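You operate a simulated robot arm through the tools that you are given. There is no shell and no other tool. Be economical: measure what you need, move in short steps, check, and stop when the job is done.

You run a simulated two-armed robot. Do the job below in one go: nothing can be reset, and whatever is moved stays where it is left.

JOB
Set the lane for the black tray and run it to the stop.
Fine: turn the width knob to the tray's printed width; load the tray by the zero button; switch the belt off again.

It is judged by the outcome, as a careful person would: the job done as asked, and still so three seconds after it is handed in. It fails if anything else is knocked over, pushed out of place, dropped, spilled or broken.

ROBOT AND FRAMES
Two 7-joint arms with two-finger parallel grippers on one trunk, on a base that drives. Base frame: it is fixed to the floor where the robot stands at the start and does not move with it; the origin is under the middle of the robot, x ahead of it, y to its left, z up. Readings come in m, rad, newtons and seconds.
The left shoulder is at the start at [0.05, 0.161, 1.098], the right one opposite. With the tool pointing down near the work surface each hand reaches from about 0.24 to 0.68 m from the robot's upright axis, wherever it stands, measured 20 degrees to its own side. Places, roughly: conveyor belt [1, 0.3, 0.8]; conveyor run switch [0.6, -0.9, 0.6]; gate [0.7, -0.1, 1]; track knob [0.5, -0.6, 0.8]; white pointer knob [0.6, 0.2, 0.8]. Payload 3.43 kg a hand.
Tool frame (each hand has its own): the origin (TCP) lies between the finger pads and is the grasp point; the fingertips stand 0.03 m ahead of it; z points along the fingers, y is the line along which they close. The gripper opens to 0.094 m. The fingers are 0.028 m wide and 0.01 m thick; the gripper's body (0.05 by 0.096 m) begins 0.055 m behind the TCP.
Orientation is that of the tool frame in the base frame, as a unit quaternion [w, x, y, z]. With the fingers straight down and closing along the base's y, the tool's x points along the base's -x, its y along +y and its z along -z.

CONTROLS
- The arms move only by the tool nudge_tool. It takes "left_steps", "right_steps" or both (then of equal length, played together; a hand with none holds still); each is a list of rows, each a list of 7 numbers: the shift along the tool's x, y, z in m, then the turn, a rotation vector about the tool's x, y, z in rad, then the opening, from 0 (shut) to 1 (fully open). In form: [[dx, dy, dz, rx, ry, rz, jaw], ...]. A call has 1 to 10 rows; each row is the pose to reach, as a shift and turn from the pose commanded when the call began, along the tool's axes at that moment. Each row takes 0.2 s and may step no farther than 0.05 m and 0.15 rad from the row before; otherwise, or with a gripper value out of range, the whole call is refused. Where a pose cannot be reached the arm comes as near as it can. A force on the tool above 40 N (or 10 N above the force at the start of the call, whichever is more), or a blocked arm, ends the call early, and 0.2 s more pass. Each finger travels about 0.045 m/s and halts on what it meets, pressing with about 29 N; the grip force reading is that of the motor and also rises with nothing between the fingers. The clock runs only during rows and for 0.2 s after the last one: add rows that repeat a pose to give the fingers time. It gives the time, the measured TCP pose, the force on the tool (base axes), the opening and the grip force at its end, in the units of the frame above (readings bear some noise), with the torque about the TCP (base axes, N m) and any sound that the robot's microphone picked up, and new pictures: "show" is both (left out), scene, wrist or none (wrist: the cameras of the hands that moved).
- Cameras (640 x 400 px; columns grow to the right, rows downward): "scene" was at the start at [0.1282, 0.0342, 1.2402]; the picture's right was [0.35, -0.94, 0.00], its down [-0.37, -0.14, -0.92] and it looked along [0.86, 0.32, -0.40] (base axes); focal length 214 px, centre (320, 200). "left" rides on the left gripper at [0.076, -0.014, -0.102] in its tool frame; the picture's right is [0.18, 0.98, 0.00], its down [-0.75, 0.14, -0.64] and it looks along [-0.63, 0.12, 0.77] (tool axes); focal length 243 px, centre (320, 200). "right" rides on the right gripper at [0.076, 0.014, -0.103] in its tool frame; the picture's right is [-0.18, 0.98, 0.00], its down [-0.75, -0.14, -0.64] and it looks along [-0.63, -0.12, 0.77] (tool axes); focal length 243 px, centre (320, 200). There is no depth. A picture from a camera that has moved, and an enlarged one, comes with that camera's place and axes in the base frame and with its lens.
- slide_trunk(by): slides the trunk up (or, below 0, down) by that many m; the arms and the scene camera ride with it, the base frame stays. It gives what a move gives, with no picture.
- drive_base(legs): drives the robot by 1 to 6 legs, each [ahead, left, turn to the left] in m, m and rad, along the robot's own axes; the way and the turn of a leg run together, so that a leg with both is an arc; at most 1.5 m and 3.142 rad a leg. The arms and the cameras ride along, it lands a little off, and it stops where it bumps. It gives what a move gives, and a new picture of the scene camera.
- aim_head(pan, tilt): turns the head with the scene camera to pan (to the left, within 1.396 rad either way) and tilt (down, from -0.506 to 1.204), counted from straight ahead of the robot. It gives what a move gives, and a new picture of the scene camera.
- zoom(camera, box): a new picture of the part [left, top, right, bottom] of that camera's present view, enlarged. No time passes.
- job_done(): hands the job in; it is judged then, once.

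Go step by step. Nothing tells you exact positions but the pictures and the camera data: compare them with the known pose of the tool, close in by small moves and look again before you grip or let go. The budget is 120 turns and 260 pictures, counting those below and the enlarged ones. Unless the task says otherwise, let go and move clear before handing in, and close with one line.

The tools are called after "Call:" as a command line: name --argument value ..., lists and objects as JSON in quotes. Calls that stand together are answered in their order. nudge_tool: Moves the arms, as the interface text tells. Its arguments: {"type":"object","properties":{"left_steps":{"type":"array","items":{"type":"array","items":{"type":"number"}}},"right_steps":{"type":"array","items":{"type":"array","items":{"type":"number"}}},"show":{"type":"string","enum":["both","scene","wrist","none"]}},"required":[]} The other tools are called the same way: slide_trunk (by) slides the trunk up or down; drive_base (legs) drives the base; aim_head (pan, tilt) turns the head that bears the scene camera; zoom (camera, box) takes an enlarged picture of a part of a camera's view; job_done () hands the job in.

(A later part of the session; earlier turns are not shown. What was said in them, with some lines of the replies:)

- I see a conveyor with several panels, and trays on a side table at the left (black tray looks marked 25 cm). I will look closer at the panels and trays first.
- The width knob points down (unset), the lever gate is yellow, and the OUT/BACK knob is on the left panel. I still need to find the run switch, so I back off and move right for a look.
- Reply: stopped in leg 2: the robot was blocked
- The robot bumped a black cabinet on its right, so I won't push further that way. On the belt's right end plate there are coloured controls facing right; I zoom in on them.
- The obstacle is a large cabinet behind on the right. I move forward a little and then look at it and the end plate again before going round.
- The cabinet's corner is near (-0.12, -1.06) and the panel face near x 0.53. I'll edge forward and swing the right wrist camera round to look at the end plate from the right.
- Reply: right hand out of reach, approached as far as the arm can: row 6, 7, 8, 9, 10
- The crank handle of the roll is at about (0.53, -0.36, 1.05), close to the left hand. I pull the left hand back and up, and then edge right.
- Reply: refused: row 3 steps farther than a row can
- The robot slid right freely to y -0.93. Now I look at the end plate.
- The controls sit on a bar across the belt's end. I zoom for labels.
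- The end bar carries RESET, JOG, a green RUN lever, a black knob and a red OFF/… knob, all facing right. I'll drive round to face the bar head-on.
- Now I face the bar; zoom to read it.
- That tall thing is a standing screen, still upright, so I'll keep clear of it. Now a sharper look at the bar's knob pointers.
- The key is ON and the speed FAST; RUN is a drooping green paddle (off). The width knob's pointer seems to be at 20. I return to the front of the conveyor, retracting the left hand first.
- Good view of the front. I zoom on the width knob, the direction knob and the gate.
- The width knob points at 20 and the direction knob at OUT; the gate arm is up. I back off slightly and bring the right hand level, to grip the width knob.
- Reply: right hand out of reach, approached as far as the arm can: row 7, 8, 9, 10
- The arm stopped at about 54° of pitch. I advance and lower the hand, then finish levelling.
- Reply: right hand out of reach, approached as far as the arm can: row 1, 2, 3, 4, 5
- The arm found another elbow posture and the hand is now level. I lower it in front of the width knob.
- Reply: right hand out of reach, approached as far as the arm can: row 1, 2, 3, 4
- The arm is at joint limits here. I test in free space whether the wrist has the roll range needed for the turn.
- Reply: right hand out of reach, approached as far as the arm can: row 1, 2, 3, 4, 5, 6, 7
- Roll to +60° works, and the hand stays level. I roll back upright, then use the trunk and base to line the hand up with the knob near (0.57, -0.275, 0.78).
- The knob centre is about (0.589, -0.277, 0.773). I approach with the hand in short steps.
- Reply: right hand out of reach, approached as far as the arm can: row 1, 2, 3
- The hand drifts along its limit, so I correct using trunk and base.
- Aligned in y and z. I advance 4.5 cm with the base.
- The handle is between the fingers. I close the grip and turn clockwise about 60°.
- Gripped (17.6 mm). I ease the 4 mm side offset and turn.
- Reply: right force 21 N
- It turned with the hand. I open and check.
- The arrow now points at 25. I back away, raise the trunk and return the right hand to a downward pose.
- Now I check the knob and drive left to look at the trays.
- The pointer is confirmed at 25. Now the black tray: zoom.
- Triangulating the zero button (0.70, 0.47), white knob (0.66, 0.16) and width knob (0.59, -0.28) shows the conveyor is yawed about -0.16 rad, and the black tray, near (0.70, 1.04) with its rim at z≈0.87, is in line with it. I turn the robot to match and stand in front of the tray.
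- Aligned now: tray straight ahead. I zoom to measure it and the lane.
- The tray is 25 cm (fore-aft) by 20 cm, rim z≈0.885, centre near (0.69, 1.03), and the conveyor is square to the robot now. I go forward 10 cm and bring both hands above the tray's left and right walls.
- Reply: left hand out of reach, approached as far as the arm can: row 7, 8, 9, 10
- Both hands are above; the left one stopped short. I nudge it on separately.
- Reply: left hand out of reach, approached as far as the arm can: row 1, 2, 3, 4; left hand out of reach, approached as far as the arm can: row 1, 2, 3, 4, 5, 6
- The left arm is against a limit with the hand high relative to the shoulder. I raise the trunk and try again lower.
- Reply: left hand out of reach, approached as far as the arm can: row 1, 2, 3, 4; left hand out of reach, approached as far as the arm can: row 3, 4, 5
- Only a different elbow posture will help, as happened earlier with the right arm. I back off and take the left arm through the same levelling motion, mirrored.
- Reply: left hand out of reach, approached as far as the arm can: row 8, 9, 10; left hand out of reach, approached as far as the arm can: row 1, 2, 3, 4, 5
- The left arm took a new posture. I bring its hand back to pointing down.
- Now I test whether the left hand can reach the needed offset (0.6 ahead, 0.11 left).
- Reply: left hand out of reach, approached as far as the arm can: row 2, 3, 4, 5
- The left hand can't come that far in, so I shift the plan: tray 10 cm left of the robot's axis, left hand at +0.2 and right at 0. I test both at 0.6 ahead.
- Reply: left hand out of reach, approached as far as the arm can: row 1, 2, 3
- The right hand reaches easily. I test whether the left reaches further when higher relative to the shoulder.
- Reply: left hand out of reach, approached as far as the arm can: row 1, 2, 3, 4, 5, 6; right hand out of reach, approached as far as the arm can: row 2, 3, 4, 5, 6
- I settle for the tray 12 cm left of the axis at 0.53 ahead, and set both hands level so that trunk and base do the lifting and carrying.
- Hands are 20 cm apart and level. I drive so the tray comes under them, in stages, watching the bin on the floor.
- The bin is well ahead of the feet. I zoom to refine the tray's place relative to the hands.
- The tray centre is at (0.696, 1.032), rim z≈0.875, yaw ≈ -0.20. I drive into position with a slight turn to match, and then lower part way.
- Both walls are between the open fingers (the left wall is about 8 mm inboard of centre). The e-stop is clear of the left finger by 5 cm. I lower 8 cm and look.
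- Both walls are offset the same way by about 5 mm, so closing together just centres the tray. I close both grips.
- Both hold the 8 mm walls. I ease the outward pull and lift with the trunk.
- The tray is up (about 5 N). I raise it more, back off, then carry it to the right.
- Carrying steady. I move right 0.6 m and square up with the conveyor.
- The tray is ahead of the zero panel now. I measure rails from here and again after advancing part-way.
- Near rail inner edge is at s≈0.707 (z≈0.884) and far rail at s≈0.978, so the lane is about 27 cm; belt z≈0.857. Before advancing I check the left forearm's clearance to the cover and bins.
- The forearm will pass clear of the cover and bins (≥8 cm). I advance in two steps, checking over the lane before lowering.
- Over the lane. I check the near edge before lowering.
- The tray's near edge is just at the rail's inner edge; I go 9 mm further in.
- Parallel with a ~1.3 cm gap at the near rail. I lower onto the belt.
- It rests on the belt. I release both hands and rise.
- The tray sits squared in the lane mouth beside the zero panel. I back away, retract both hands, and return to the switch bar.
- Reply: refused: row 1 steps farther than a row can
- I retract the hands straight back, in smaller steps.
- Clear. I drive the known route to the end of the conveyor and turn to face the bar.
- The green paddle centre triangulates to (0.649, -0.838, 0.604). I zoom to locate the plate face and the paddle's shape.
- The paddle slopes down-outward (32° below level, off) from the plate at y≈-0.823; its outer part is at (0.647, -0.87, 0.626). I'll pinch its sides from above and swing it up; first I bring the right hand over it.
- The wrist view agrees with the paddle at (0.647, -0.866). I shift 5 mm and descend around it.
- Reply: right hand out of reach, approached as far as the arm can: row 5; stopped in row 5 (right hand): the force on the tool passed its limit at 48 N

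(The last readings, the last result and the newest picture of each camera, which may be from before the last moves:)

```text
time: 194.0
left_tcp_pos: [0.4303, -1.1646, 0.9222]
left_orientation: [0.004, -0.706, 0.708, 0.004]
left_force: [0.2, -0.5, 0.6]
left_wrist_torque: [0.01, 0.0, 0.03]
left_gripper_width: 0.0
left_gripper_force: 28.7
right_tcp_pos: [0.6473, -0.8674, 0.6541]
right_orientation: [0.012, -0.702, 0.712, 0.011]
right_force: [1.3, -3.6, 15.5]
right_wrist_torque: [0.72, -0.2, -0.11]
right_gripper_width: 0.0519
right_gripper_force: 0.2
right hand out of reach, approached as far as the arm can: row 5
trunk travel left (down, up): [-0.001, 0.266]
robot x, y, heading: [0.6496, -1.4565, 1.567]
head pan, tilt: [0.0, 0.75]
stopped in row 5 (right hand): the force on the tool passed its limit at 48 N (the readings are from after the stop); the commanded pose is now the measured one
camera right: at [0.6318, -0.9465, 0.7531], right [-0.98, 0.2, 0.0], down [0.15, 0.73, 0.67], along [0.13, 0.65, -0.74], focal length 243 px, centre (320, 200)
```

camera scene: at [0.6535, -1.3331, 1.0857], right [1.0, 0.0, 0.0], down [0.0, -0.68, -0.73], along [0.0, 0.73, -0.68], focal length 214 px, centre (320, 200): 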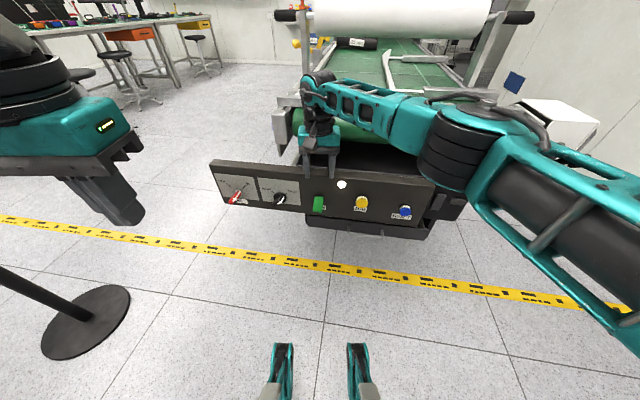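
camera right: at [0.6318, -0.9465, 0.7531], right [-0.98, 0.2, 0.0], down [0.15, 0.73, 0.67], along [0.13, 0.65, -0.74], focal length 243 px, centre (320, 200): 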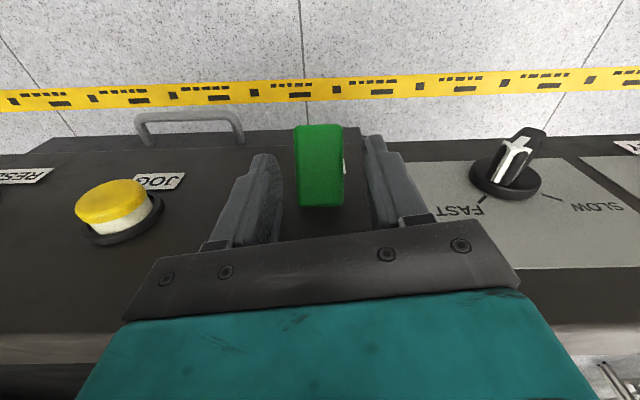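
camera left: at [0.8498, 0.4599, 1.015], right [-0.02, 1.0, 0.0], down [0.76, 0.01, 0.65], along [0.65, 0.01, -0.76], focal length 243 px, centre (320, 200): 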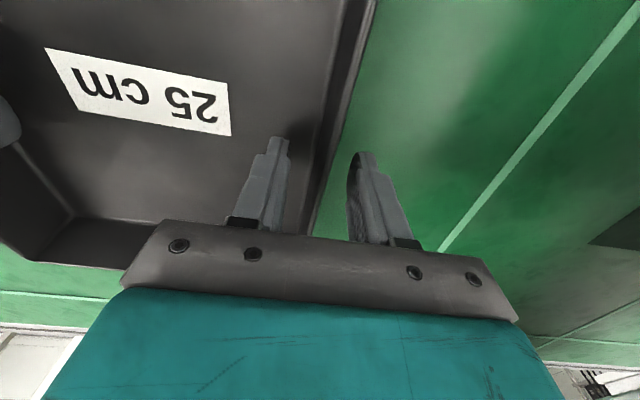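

The gripper body met the plate's top edge. I lift, tilt the hand outward by 0.6 rad so the body clears the bar, and look.

Call:
nudge_tool --right_steps '[[0, 0, -0.02, 0, 0, 0, 0.55], [0, 0, -0.04, 0, 0, 0, 0.55], [0.005, 0, -0.04, 0, -0.15, 0, 0.55], [0.01, 0, -0.04, 0, -0.3, 0, 0.55], [0.01, 0, -0.04, 0, -0.45, 0, 0.55], [0.01, 0, -0.04, 0, -0.6, 0, 0.55]]' --show "both"

```text
time: 195.4
left_tcp_pos: [0.4295, -1.164, 0.9219]
left_orientation: [0.004, -0.707, 0.708, 0.004]
left_force: [0.1, 0.1, -0.9]
left_wrist_torque: [0.01, -0.01, -0.04]
left_gripper_width: 0.0002
left_gripper_force: 28.8
right_tcp_pos: [0.6488, -0.8778, 0.6896]
right_orientation: [0.22, -0.667, 0.677, 0.217]
right_force: [1.1, 0.6, -0.2]
right_wrist_torque: [0.02, 0.01, -0.01]
right_gripper_width: 0.0519
right_gripper_force: 0.1
trunk travel left (down, up): [-0.001, 0.266]
robot x, y, heading: [0.6519, -1.4608, 1.564]
head pan, tilt: [0.0, 0.75]
camera scene: at [0.6538, -1.333, 1.0857], right [1.0, 0.0, 0.0], down [0.0, -0.68, -0.73], along [0.0, 0.73, -0.68], focal length 214 px, centre (320, 200)
camera right: at [0.6317, -1.0002, 0.727], right [-0.98, 0.16, 0.11], down [0.14, 0.23, 0.96], along [0.13, 0.96, -0.25], focal length 243 px, centre (320, 200)
```

scene: 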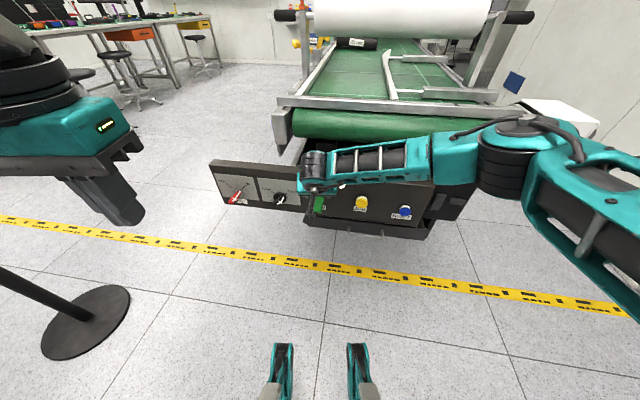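
right: 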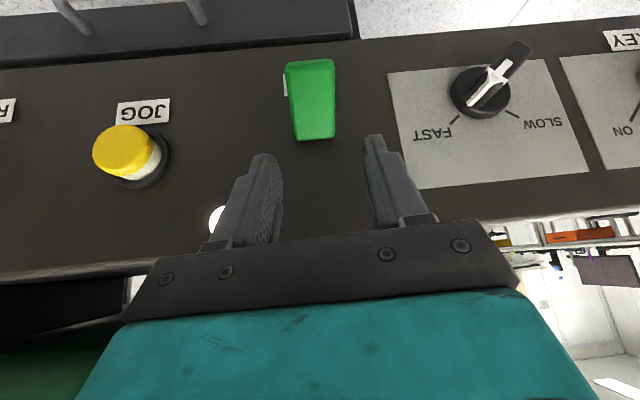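

Good view. I descend to straddle the paddle at (0.647, -0.866, 0.63).

Call:
nudge_tool --right_steps '[[0.009, 0.002, 0.019, 0, 0, 0, 0.55], [0.018, 0.002, 0.038, 0, 0, 0, 0.55], [0.0256, 0.002, 0.0556, 0, 0, 0, 0.55]]' --show "wrist"

```text
time: 196.2
left_tcp_pos: [0.4295, -1.164, 0.921]
left_orientation: [0.004, -0.706, 0.708, 0.004]
left_force: [0.8, 0.4, -0.1]
left_wrist_torque: [0.0, -0.01, -0.02]
left_gripper_width: 0.0
left_gripper_force: 28.7
right_tcp_pos: [0.6473, -0.8678, 0.6298]
right_orientation: [0.221, -0.668, 0.676, 0.217]
right_force: [0.1, 0.0, -0.4]
right_wrist_torque: [-0.01, 0.01, -0.04]
right_gripper_width: 0.0517
right_gripper_force: 0.0
trunk travel left (down, up): [-0.001, 0.266]
robot x, y, heading: [0.6513, -1.458, 1.568]
head pan, tilt: [0.0, 0.75]
camera right: at [0.6303, -0.9893, 0.6671], right [-0.98, 0.16, 0.11], down [0.14, 0.23, 0.96], along [0.13, 0.96, -0.25], focal length 243 px, centre (320, 200)
```

right: 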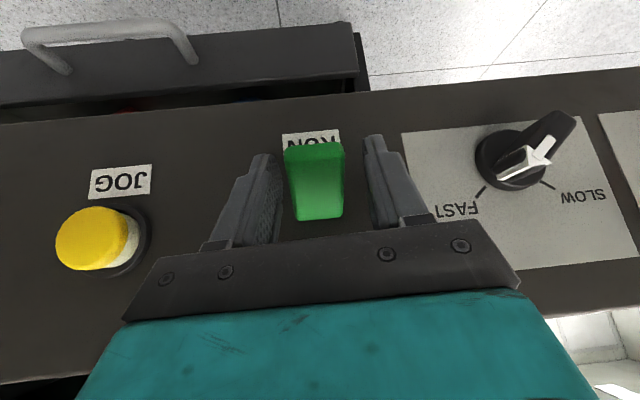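

The fingers straddle the paddle. I close, then swing it up.

Call:
nudge_tool --right_steps '[[0, 0, 0, 0, 0, 0, 0.2], [0, 0, 0, 0, 0, 0, 0.1], [0, 0, 0, 0, 0, 0, 0.1]]' --show "none"

Call:
nudge_tool --right_steps '[[-0.006, 0, -0.008, 0, 0, 0, 0.1], [-0.012, 0, -0.016, 0, 0, 0, 0.1], [-0.018, 0, -0.024, 0, 0, 0, 0.1], [-0.024, 0, -0.032, 0, 0, 0, 0.1], [-0.028, 0, -0.039, 0, 0, 0, 0.1]]'

```text
time: 197.0
left_tcp_pos: [0.4296, -1.163, 0.9199]
left_orientation: [0.004, -0.707, 0.707, 0.005]
left_force: [0.0, -0.5, 0.2]
left_wrist_torque: [0.0, 0.03, -0.02]
left_gripper_width: 0.0
left_gripper_force: 28.8
right_tcp_pos: [0.6476, -0.8658, 0.63]
right_orientation: [0.221, -0.666, 0.679, 0.215]
right_force: [6.3, -0.8, -1.7]
right_wrist_torque: [0.05, 0.41, -0.67]
right_gripper_width: 0.0369
right_gripper_force: 45.2
trunk travel left (down, up): [-0.001, 0.266]
robot x, y, heading: [0.6524, -1.4568, 1.57]
head pan, tilt: [0.0, 0.75]
```

```text
time: 198.2
left_tcp_pos: [0.4282, -1.1645, 0.92]
left_orientation: [0.004, -0.707, 0.708, 0.005]
left_force: [-0.6, 0.3, 1.2]
left_wrist_torque: [-0.01, 0.01, -0.01]
left_gripper_width: 0.0
left_gripper_force: 28.8
right_tcp_pos: [0.642, -0.8664, 0.6807]
right_orientation: [0.221, -0.67, 0.674, 0.22]
right_force: [0.4, 0.9, -0.5]
right_wrist_torque: [0.05, -0.02, 0.03]
right_gripper_width: 0.0097
right_gripper_force: 0.7
trunk travel left (down, up): [-0.001, 0.266]
robot x, y, heading: [0.6524, -1.4574, 1.569]
head pan, tilt: [0.0, 0.75]
camera scene: at [0.653, -1.3329, 1.0863], right [1.0, 0.0, 0.0], down [0.0, -0.68, -0.73], along [0.0, 0.73, -0.68], focal length 214 px, centre (320, 200)
camera right: at [0.627, -0.9886, 0.7182], right [-0.98, 0.15, 0.11], down [0.14, 0.23, 0.96], along [0.12, 0.96, -0.24], focal length 243 px, centre (320, 200)
```

scene: 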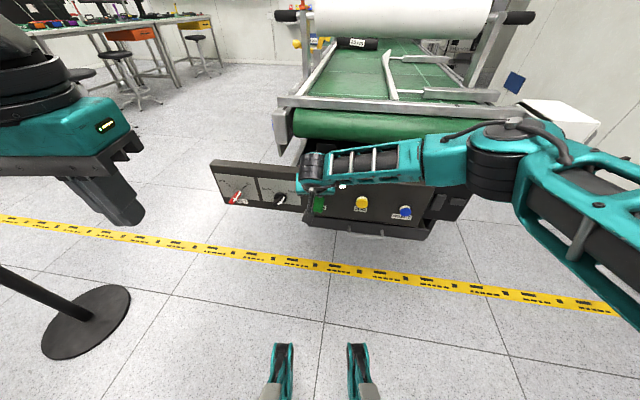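
right: 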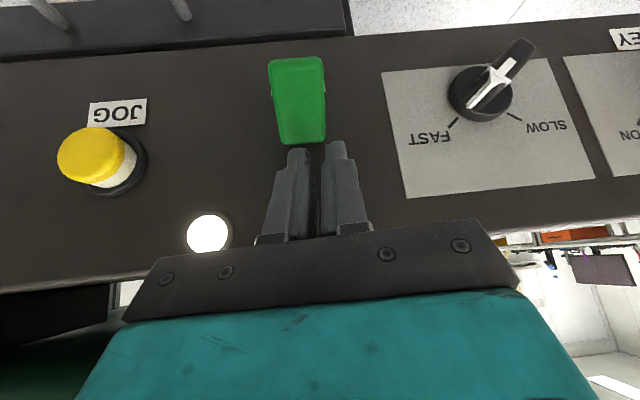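

The grip slipped off and the paddle is still down. I'll instead bring the closed fingertips under its outer lip, flatter, and push it up.

Call:
nudge_tool --right_steps '[[0.0324, 0, -0.0235, 0, -0.15, 0, 0], [0.0647, -0.003, -0.047, 0, -0.3, 0, 0], [0.0882, -0.005, -0.0147, 0, -0.45, 0, 0], [0.1117, -0.005, 0.0177, 0, -0.5, 0, 0], [0.1194, -0.005, 0.0282, 0, -0.5, 0, 0]]' --show "both"

```text
time: 199.4
left_tcp_pos: [0.4301, -1.1632, 0.9222]
left_orientation: [0.004, -0.706, 0.708, 0.004]
left_force: [0.1, -0.5, -0.1]
left_wrist_torque: [0.01, 0.01, 0.0]
left_gripper_width: 0.0
left_gripper_force: 29.4
right_tcp_pos: [0.6493, -0.9458, 0.5859]
right_orientation: [0.381, -0.594, 0.601, 0.375]
right_force: [0.7, 0.6, -1.3]
right_wrist_torque: [-0.01, 0.0, -0.02]
right_gripper_width: 0.0001
right_gripper_force: 29.4
trunk travel left (down, up): [-0.001, 0.266]
robot x, y, heading: [0.6528, -1.4608, 1.566]
head pan, tilt: [0.0, 0.75]
camera scene: at [0.6538, -1.333, 1.0858], right [1.0, 0.0, 0.0], down [0.0, -0.68, -0.73], along [0.0, 0.73, -0.68], focal length 214 px, centre (320, 200)
camera right: at [0.6332, -1.0721, 0.5599], right [-0.98, 0.09, 0.16], down [0.14, -0.26, 0.96], along [0.13, 0.96, 0.24], focal length 243 px, centre (320, 200)
```

scene: 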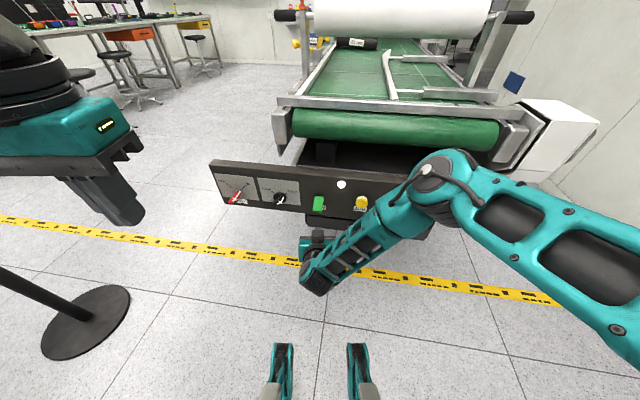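
right: 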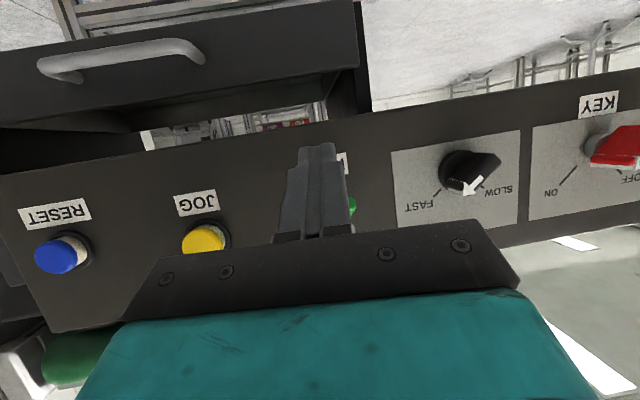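

The hand is low in front of the paddle. I slide the fingertips in under the lip.

Call:
nudge_tool --right_steps '[[-0.01, 0.002, 0.02, 0, 0, 0, 0], [-0.0187, 0.002, 0.0398, 0, 0, 0, 0]]' --show "wrist"

Call:
zoom --camera "scene" --box '[280, 170, 380, 270]'

```text
time: 200.0
left_tcp_pos: [0.4298, -1.1634, 0.9217]
left_orientation: [0.005, -0.707, 0.708, 0.004]
left_force: [-0.2, 0.3, 0.3]
left_wrist_torque: [-0.04, -0.03, 0.03]
left_gripper_width: 0.0001
left_gripper_force: 29.0
right_tcp_pos: [0.6482, -0.9019, 0.5845]
right_orientation: [0.381, -0.594, 0.602, 0.374]
right_force: [0.5, -0.5, -0.7]
right_wrist_torque: [0.0, 0.0, 0.0]
right_gripper_width: 0.0
right_gripper_force: 29.2
trunk travel left (down, up): [-0.001, 0.266]
robot x, y, heading: [0.6494, -1.4571, 1.567]
head pan, tilt: [0.0, 0.75]
camera right: at [0.6312, -1.0277, 0.5593], right [-0.98, 0.09, 0.16], down [0.14, -0.26, 0.96], along [0.13, 0.96, 0.24], focal length 243 px, centre (320, 200)
```

right: 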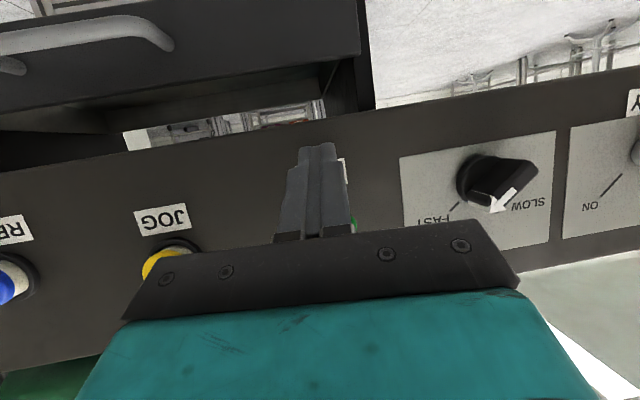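

```text
4.00 times, centred on (330, 220) of scene
camera zoom: at [0.6538, -1.333, 1.0857], right [1.0, 0.0, 0.0], down [0.0, -0.68, -0.73], along [0.0, 0.73, -0.68], focal length 858 px, centre (280, 120)
```

zoom: 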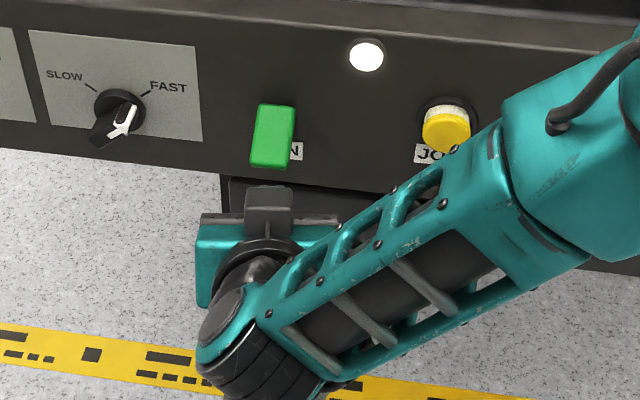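

Fingertips are under the lip. I raise gently.

Call:
nudge_tool --right_steps '[[-0.009, 0, -0.0043, 0, 0, 0, 0], [-0.018, 0, -0.0085, 0, 0, 0, 0], [-0.027, 0, -0.0128, 0, 0, 0, 0], [-0.036, 0, -0.017, 0, 0, 0, 0], [-0.045, 0, -0.0213, 0, 0, 0, 0], [-0.054, 0, -0.0256, 0, 0, 0, 0]]' --show "scene"

Call:
zoom --camera "scene" --box '[280, 170, 380, 270]'

```text
time: 201.4
left_tcp_pos: [0.4302, -1.164, 0.9211]
left_orientation: [0.004, -0.706, 0.708, 0.004]
left_force: [-0.2, -0.2, 0.4]
left_wrist_torque: [0.0, 0.02, 0.01]
left_gripper_width: 0.0001
left_gripper_force: 28.8
right_tcp_pos: [0.6488, -0.9017, 0.6443]
right_orientation: [0.38, -0.595, 0.601, 0.375]
right_force: [-0.3, 0.2, 0.2]
right_wrist_torque: [0.03, -0.01, 0.02]
right_gripper_width: 0.0
right_gripper_force: 29.2
trunk travel left (down, up): [-0.001, 0.266]
robot x, y, heading: [0.6531, -1.4546, 1.564]
head pan, tilt: [0.0, 0.75]
heard: click
camera scene: at [0.6538, -1.333, 1.0857], right [1.0, 0.0, 0.0], down [0.0, -0.68, -0.73], along [0.0, 0.73, -0.68], focal length 214 px, centre (320, 200)
```

scene: 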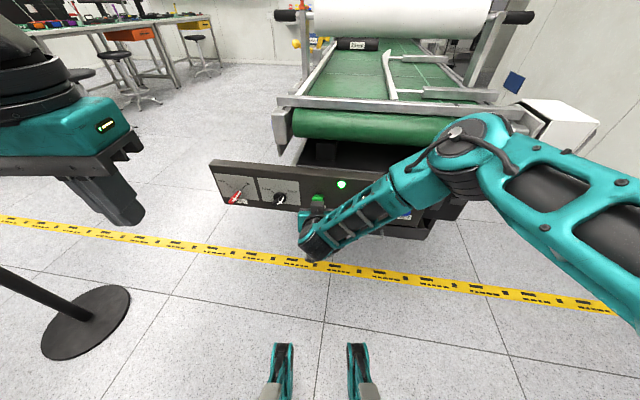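

```text
4.00 times, centred on (330, 220) of scene
camera zoom: at [0.6538, -1.333, 1.0857], right [1.0, 0.0, 0.0], down [0.0, -0.68, -0.73], along [0.0, 0.73, -0.68], focal length 858 px, centre (280, 120)
```

zoom: 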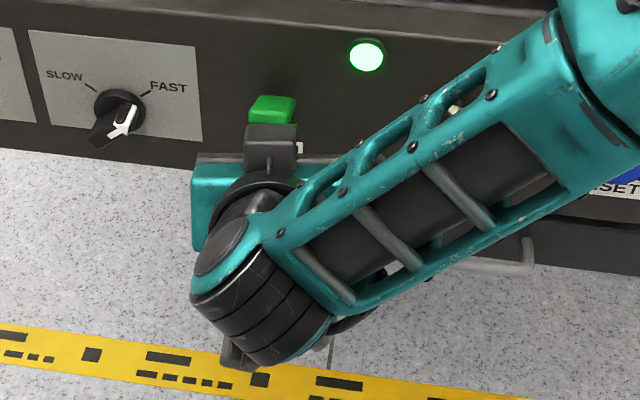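

A click, and the lamp turned green: the belt is running. I withdraw the hand and get above the paddle, watching the tray.

Call:
nudge_tool --right_steps '[[0.017, 0, -0.036, 0, 0, 0, 0], [-0.0016, 0, -0.067, 0, 0, 0, 0], [-0.038, 0, -0.084, 0, 0, 0, 0], [-0.065, 0, -0.097, 0, 0, 0, 0]]' --show "none"

Call:
aim_head --pan 0 --tilt 0.45

Call:
zoom --camera "scene" --box '[270, 60, 470, 260]'

```text
time: 202.4
left_tcp_pos: [0.4292, -1.1635, 0.9208]
left_orientation: [0.005, -0.706, 0.708, 0.005]
left_force: [-0.7, 0.4, 0.2]
left_wrist_torque: [-0.02, 0.02, 0.03]
left_gripper_width: 0.0001
left_gripper_force: 29.2
right_tcp_pos: [0.6474, -0.9618, 0.7437]
right_orientation: [0.381, -0.594, 0.602, 0.374]
right_force: [0.5, -0.5, 0.5]
right_wrist_torque: [0.01, 0.03, -0.03]
right_gripper_width: 0.0001
right_gripper_force: 29.3
trunk travel left (down, up): [-0.001, 0.266]
robot x, y, heading: [0.6503, -1.4567, 1.571]
head pan, tilt: [0.0, 0.75]
```

```text
time: 203.2
left_tcp_pos: [0.4303, -1.1629, 0.9209]
left_orientation: [0.005, -0.707, 0.708, 0.004]
left_force: [0.1, -0.4, 0.1]
left_wrist_torque: [-0.03, 0.02, 0.0]
left_gripper_width: 0.0003
left_gripper_force: 28.8
right_tcp_pos: [0.6487, -0.9618, 0.7436]
right_orientation: [0.381, -0.594, 0.602, 0.374]
right_force: [-0.2, -0.8, 0.4]
right_wrist_torque: [0.03, 0.0, -0.03]
right_gripper_width: 0.0001
right_gripper_force: 28.5
trunk travel left (down, up): [-0.001, 0.266]
robot x, y, heading: [0.6491, -1.4547, 1.56]
head pan, tilt: [0.0, 0.45]
camera scene: at [0.6539, -1.324, 1.1121], right [1.0, 0.0, 0.0], down [0.0, -0.44, -0.9], along [0.0, 0.9, -0.44], focal length 214 px, centre (320, 200)
```

scene: 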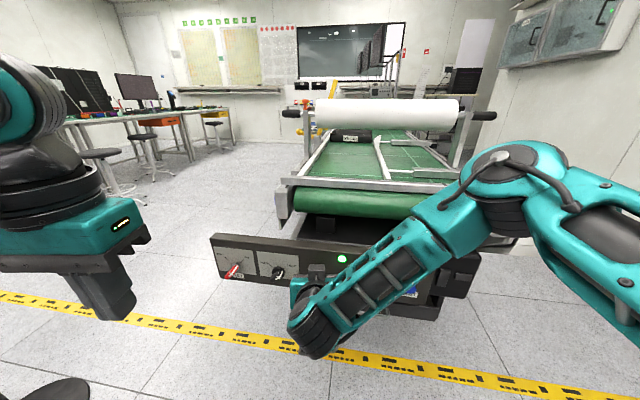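

```text
2.00 times, centred on (370, 160) of scene
camera zoom: at [0.6539, -1.324, 1.1121], right [1.0, 0.0, 0.0], down [0.0, -0.44, -0.9], along [0.0, 0.9, -0.44], focal length 429 px, centre (220, 280)
```

zoom: 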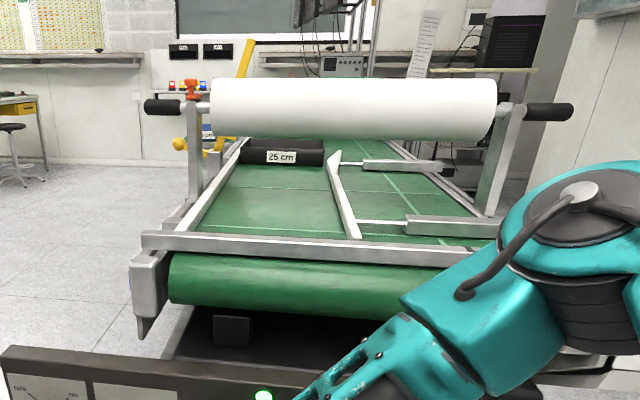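

The tray is travelling into the lane. I place the fingertips above the raised paddle and keep watching.

Call:
nudge_tool --right_steps '[[-0.0128, 0, 0.027, 0, 0, 0, 0], [-0.0256, 0, 0.054, 0, 0, 0, 0], [-0.0256, 0, 0.054, 0, 0, 0, 0]]' --show "scene"

Call:
zoom --camera "scene" --box '[270, 60, 470, 260]'

```text
time: 204.0
left_tcp_pos: [0.4298, -1.1623, 0.9211]
left_orientation: [0.005, -0.707, 0.708, 0.004]
left_force: [0.7, 0.6, 0.2]
left_wrist_torque: [0.04, 0.02, -0.04]
left_gripper_width: 0.0001
left_gripper_force: 29.5
right_tcp_pos: [0.6475, -0.9037, 0.7455]
right_orientation: [0.381, -0.594, 0.602, 0.375]
right_force: [0.0, -0.1, 0.7]
right_wrist_torque: [0.03, -0.03, 0.01]
right_gripper_width: 0.0
right_gripper_force: 28.8
trunk travel left (down, up): [-0.001, 0.266]
robot x, y, heading: [0.6543, -1.461, 1.566]
head pan, tilt: [0.0, 0.45]
camera scene: at [0.6539, -1.3239, 1.1122], right [1.0, 0.0, 0.0], down [0.0, -0.44, -0.9], along [0.0, 0.9, -0.44], focal length 214 px, centre (320, 200)
```

scene: 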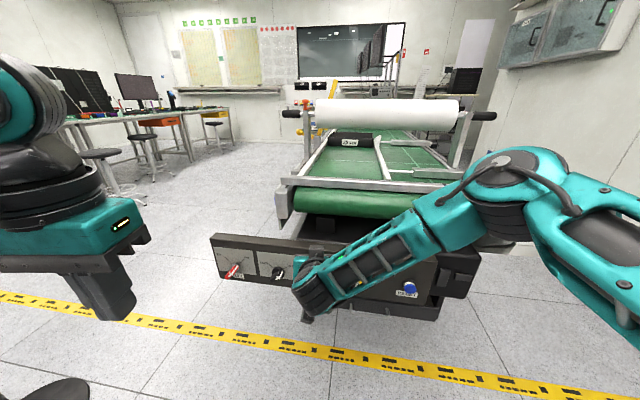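

```text
2.00 times, centred on (370, 160) of scene
camera zoom: at [0.6539, -1.3239, 1.1122], right [1.0, 0.0, 0.0], down [0.0, -0.44, -0.9], along [0.0, 0.9, -0.44], focal length 429 px, centre (220, 280)
```

zoom: 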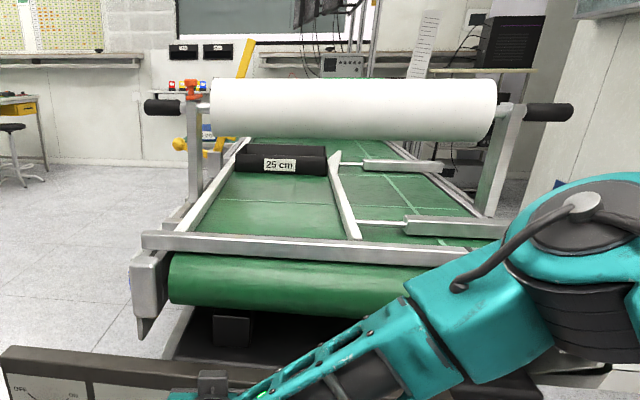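

It enters the lane cleanly. I wait.

Call:
nudge_tool --right_steps '[[0, 0, 0, 0, 0, 0, 0], [0, 0, 0, 0, 0, 0, 0], [0, 0, 0, 0, 0, 0, 0], [0, 0, 0, 0, 0, 0, 0], [0, 0, 0, 0, 0, 0, 0], [0, 0, 0, 0, 0, 0, 0], [0, 0, 0, 0, 0, 0, 0], [0, 0, 0, 0, 0, 0, 0]]' --show "scene"

```text
time: 205.8
left_tcp_pos: [0.4303, -1.1626, 0.9209]
left_orientation: [0.005, -0.707, 0.708, 0.005]
left_force: [0.8, 0.2, -0.7]
left_wrist_torque: [0.01, 0.0, 0.02]
left_gripper_width: 0.0001
left_gripper_force: 28.9
right_tcp_pos: [0.6471, -0.9029, 0.7443]
right_orientation: [0.381, -0.594, 0.602, 0.375]
right_force: [0.3, -0.1, 0.9]
right_wrist_torque: [0.0, 0.02, 0.01]
right_gripper_width: 0.0
right_gripper_force: 29.3
trunk travel left (down, up): [-0.001, 0.266]
robot x, y, heading: [0.6524, -1.4557, 1.569]
head pan, tilt: [0.0, 0.45]
camera scene: at [0.6539, -1.324, 1.1122], right [1.0, 0.0, 0.0], down [0.0, -0.44, -0.9], along [0.0, 0.9, -0.44], focal length 214 px, centre (320, 200)
```

scene: 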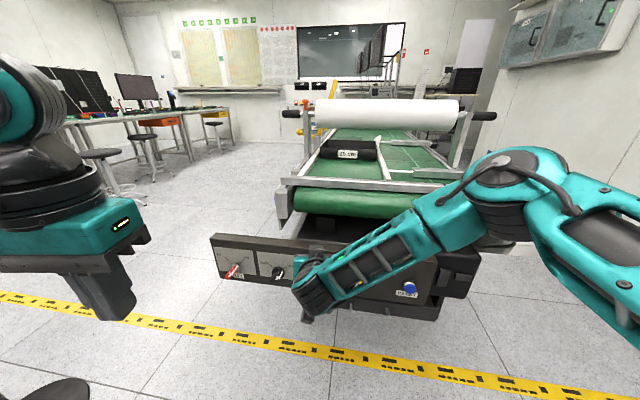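

Call:
nudge_tool --right_steps '[[0, 0, 0, 0, 0, 0, 0], [0, 0, 0, 0, 0, 0, 0], [0, 0, 0, 0, 0, 0, 0], [0, 0, 0, 0, 0, 0, 0], [0, 0, 0, 0, 0, 0, 0], [0, 0, 0, 0, 0, 0, 0], [0, 0, 0, 0, 0, 0, 0], [0, 0, 0, 0, 0, 0, 0], [0, 0, 0, 0, 0, 0, 0], [0, 0, 0, 0, 0, 0, 0]]' --show "scene"

```text
time: 208.0
left_tcp_pos: [0.4294, -1.1638, 0.9216]
left_orientation: [0.004, -0.706, 0.708, 0.004]
left_force: [1.0, -0.1, -0.3]
left_wrist_torque: [0.03, 0.02, -0.03]
left_gripper_width: 0.0
left_gripper_force: 28.7
right_tcp_pos: [0.6479, -0.9028, 0.7452]
right_orientation: [0.381, -0.593, 0.602, 0.374]
right_force: [-0.6, 0.5, 1.4]
right_wrist_torque: [-0.01, -0.01, 0.0]
right_gripper_width: 0.0
right_gripper_force: 29.7
trunk travel left (down, up): [-0.001, 0.266]
robot x, y, heading: [0.6517, -1.4581, 1.566]
head pan, tilt: [0.0, 0.45]
camera scene: at [0.6539, -1.324, 1.1122], right [1.0, 0.0, 0.0], down [0.0, -0.44, -0.9], along [0.0, 0.9, -0.44], focal length 214 px, centre (320, 200)
```

scene: 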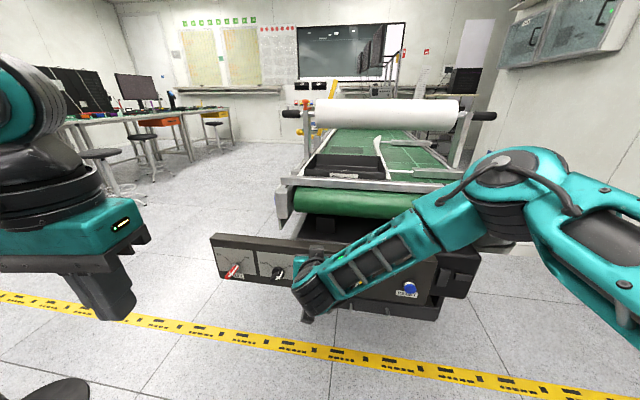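

Almost at the stop bar. A little longer.

Call:
nudge_tool --right_steps '[[0, 0, 0, 0, 0, 0, 0], [0, 0, 0, 0, 0, 0, 0], [0, 0, 0, 0, 0, 0, 0], [0, 0, 0, 0, 0, 0, 0]]' --show "none"

Call:
zoom --camera "scene" --box '[270, 120, 430, 220]'

```text
time: 209.0
left_tcp_pos: [0.4289, -1.163, 0.9205]
left_orientation: [0.005, -0.707, 0.707, 0.004]
left_force: [-0.6, 0.1, 0.0]
left_wrist_torque: [-0.02, 0.01, 0.02]
left_gripper_width: 0.0
left_gripper_force: 29.1
right_tcp_pos: [0.6467, -0.9039, 0.745]
right_orientation: [0.381, -0.594, 0.601, 0.374]
right_force: [-0.1, 0.3, -0.9]
right_wrist_torque: [0.01, 0.0, 0.01]
right_gripper_width: 0.0
right_gripper_force: 29.3
trunk travel left (down, up): [-0.001, 0.266]
robot x, y, heading: [0.6507, -1.4548, 1.57]
head pan, tilt: [0.0, 0.45]
```

```text
4.00 times, centred on (350, 170) of scene
camera zoom: at [0.6539, -1.324, 1.1122], right [1.0, 0.0, 0.0], down [0.0, -0.44, -0.9], along [0.0, 0.9, -0.44], focal length 858 px, centre (200, 320)
```

zoom: 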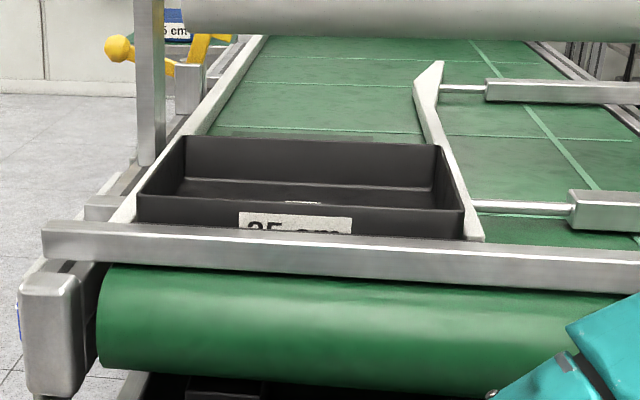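

The tray is against the stop. I push the paddle down to switch off.

Call:
nudge_tool --right_steps '[[0.0135, 0, 0.0064, 0, 0, 0, 0], [0.027, 0, 0.0128, 0, 0, 0, 0], [0.0405, 0, 0.0192, 0, 0, 0, 0], [0.054, 0, 0.0256, 0, 0, 0, 0], [0.0675, 0, 0.032, 0, 0, 0, 0], [0.081, 0, 0.038, 0, 0, 0, 0]]' --show "scene"

Call:
zoom --camera "scene" --box '[260, 210, 420, 310]'

```text
time: 210.4
left_tcp_pos: [0.4298, -1.1623, 0.9213]
left_orientation: [0.005, -0.706, 0.708, 0.004]
left_force: [-1.3, -0.3, 0.3]
left_wrist_torque: [-0.01, 0.0, 0.0]
left_gripper_width: 0.0
left_gripper_force: 28.9
right_tcp_pos: [0.6472, -0.9022, 0.6557]
right_orientation: [0.382, -0.594, 0.601, 0.375]
right_force: [-0.6, 0.9, -1.1]
right_wrist_torque: [0.01, 0.01, -0.04]
right_gripper_width: 0.0
right_gripper_force: 29.5
trunk travel left (down, up): [-0.001, 0.266]
robot x, y, heading: [0.6486, -1.4567, 1.57]
head pan, tilt: [0.0, 0.45]
heard: click
camera scene: at [0.6538, -1.3236, 1.1121], right [1.0, 0.0, 0.0], down [0.0, -0.44, -0.9], along [0.0, 0.9, -0.44], focal length 214 px, centre (320, 200)
```

scene: 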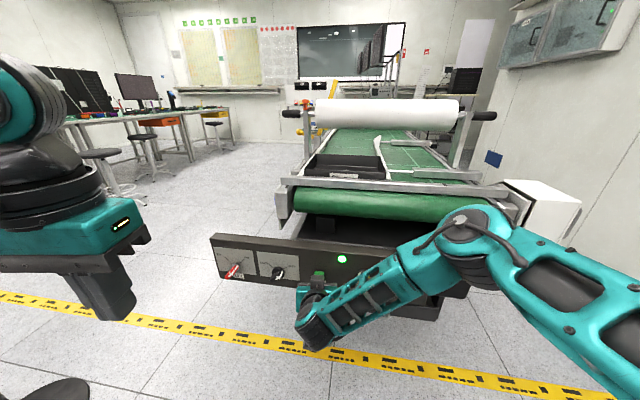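

```text
4.00 times, centred on (340, 260) of scene
camera zoom: at [0.6538, -1.3236, 1.1121], right [1.0, 0.0, 0.0], down [0.0, -0.44, -0.9], along [0.0, 0.9, -0.44], focal length 858 px, centre (240, -40)
```

zoom: 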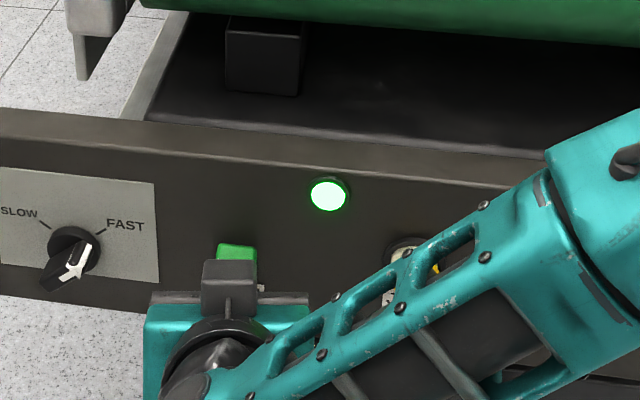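

A click, but the lamp still shows green; I withdraw and check.

Call:
nudge_tool --right_steps '[[0.017, 0, -0.036, 0, 0, 0, 0], [0.03, 0, -0.07, 0, 0, 0, 0], [0.0, 0, -0.09, 0, 0, 0, 0], [-0.04, 0, -0.1, 0, 0, 0, 0]]' --show "scene"

Call:
zoom --camera "scene" --box '[260, 210, 420, 310]'

```text
time: 211.4
left_tcp_pos: [0.4295, -1.1626, 0.9208]
left_orientation: [0.005, -0.707, 0.708, 0.004]
left_force: [-0.1, 0.7, -0.7]
left_wrist_torque: [-0.02, -0.01, -0.01]
left_gripper_width: 0.0004
left_gripper_force: 29.1
right_tcp_pos: [0.6492, -0.9772, 0.7358]
right_orientation: [0.381, -0.594, 0.602, 0.374]
right_force: [-0.5, 0.5, 0.2]
right_wrist_torque: [0.02, 0.05, -0.01]
right_gripper_width: 0.0001
right_gripper_force: 29.6
trunk travel left (down, up): [-0.001, 0.266]
robot x, y, heading: [0.6513, -1.4575, 1.567]
head pan, tilt: [0.0, 0.45]
camera scene: at [0.6539, -1.324, 1.1121], right [1.0, 0.0, 0.0], down [0.0, -0.44, -0.9], along [0.0, 0.9, -0.44], focal length 214 px, centre (320, 200)
```

scene: 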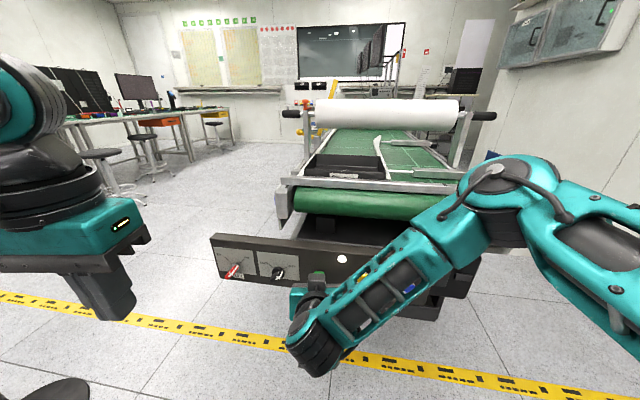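

```text
4.00 times, centred on (340, 260) of scene
camera zoom: at [0.6539, -1.324, 1.1121], right [1.0, 0.0, 0.0], down [0.0, -0.44, -0.9], along [0.0, 0.9, -0.44], focal length 858 px, centre (240, -40)
```

zoom: 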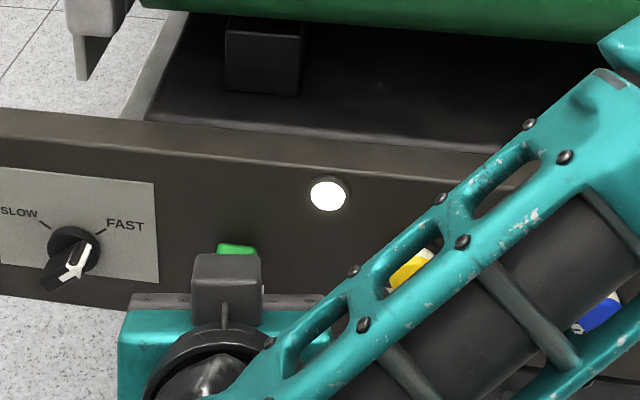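

The lamp is white again: the belt is off. I back clear and take a final look at the tray and lane.

Call:
drive_base --legs '[[-0.15, 0, 0]]'

Call:
slide_trunk --by 0.2

Call:
zoom --camera "scene" --box '[250, 120, 450, 320]'

Call:
zoom --camera "scene" --box '[280, 160, 400, 235]'

```text
time: 212.8
left_tcp_pos: [0.4279, -1.3127, 0.9212]
left_orientation: [0.004, -0.707, 0.708, 0.004]
left_force: [-0.7, -0.7, -0.1]
left_wrist_torque: [-0.02, 0.0, 0.03]
left_gripper_width: 0.0002
left_gripper_force: 28.8
right_tcp_pos: [0.6482, -1.1255, 0.7338]
right_orientation: [0.381, -0.594, 0.602, 0.374]
right_force: [-1.1, -0.1, 0.1]
right_wrist_torque: [0.02, -0.04, 0.0]
right_gripper_width: 0.0002
right_gripper_force: 28.6
trunk travel left (down, up): [-0.001, 0.266]
robot x, y, heading: [0.6509, -1.6031, 1.568]
head pan, tilt: [0.0, 0.45]
camera scene: at [0.6533, -1.4735, 1.1122], right [1.0, 0.0, 0.0], down [0.0, -0.44, -0.9], along [0.0, 0.9, -0.44], focal length 214 px, centre (320, 200)
```

scene: 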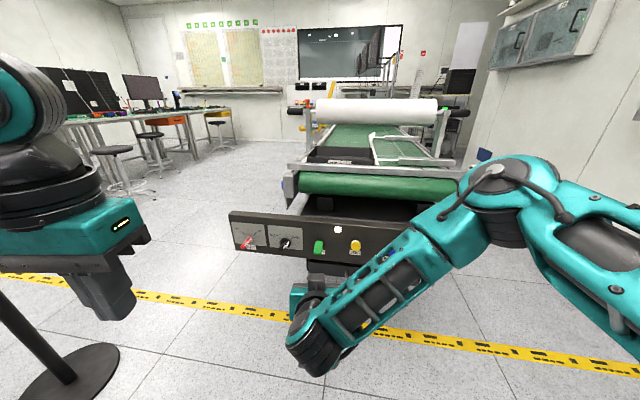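

```text
time: 214.9
left_tcp_pos: [0.4293, -1.3121, 1.1197]
left_orientation: [0.004, -0.706, 0.708, 0.004]
left_force: [0.9, 0.2, -0.7]
left_wrist_torque: [-0.01, 0.01, -0.04]
left_gripper_width: 0.0
left_gripper_force: 29.3
right_tcp_pos: [0.6469, -1.1253, 0.9334]
right_orientation: [0.382, -0.593, 0.602, 0.374]
right_force: [0.3, 0.4, 0.0]
right_wrist_torque: [0.0, 0.0, 0.04]
right_gripper_width: 0.0
right_gripper_force: 28.7
trunk travel left (down, up): [-0.201, 0.066]
robot x, y, heading: [0.6534, -1.605, 1.565]
head pan, tilt: [0.0, 0.45]
```

```text
2.00 times, centred on (350, 220) of scene
camera zoom: at [0.6533, -1.4733, 1.3121], right [1.0, 0.0, 0.0], down [0.0, -0.44, -0.9], along [0.0, 0.9, -0.44], focal length 429 px, centre (260, 160)
```

zoom: 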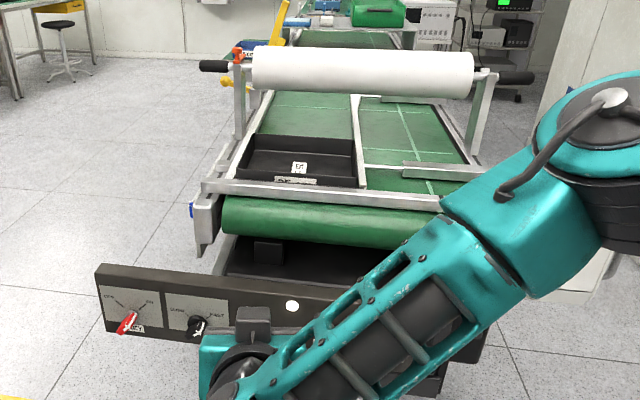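

```text
5.33 times, centred on (340, 198) of scene
camera zoom: at [0.6533, -1.4733, 1.3121], right [1.0, 0.0, 0.0], down [0.0, -0.44, -0.9], along [0.0, 0.9, -0.44], focal length 1144 px, centre (213, 213)
```

zoom: 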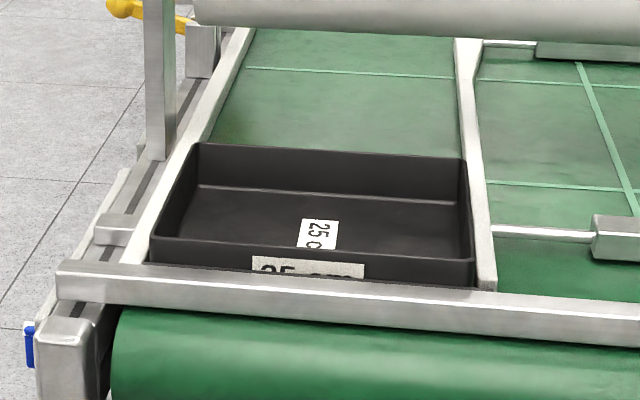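

The black tray is between the rails, flat against the end stop. The lamp is white, so the belt is off, and both hands are clear.

Call:
job_done

```text
The job is handed in.
```

The black tray is against the end stop: I set the width knob to 25 cm, loaded the tray by the zero button, ran the belt, and switched it off again. Early on I bumped the black standing screen to the right; it stayed upright, but I can't rule out that it shifted slightly.
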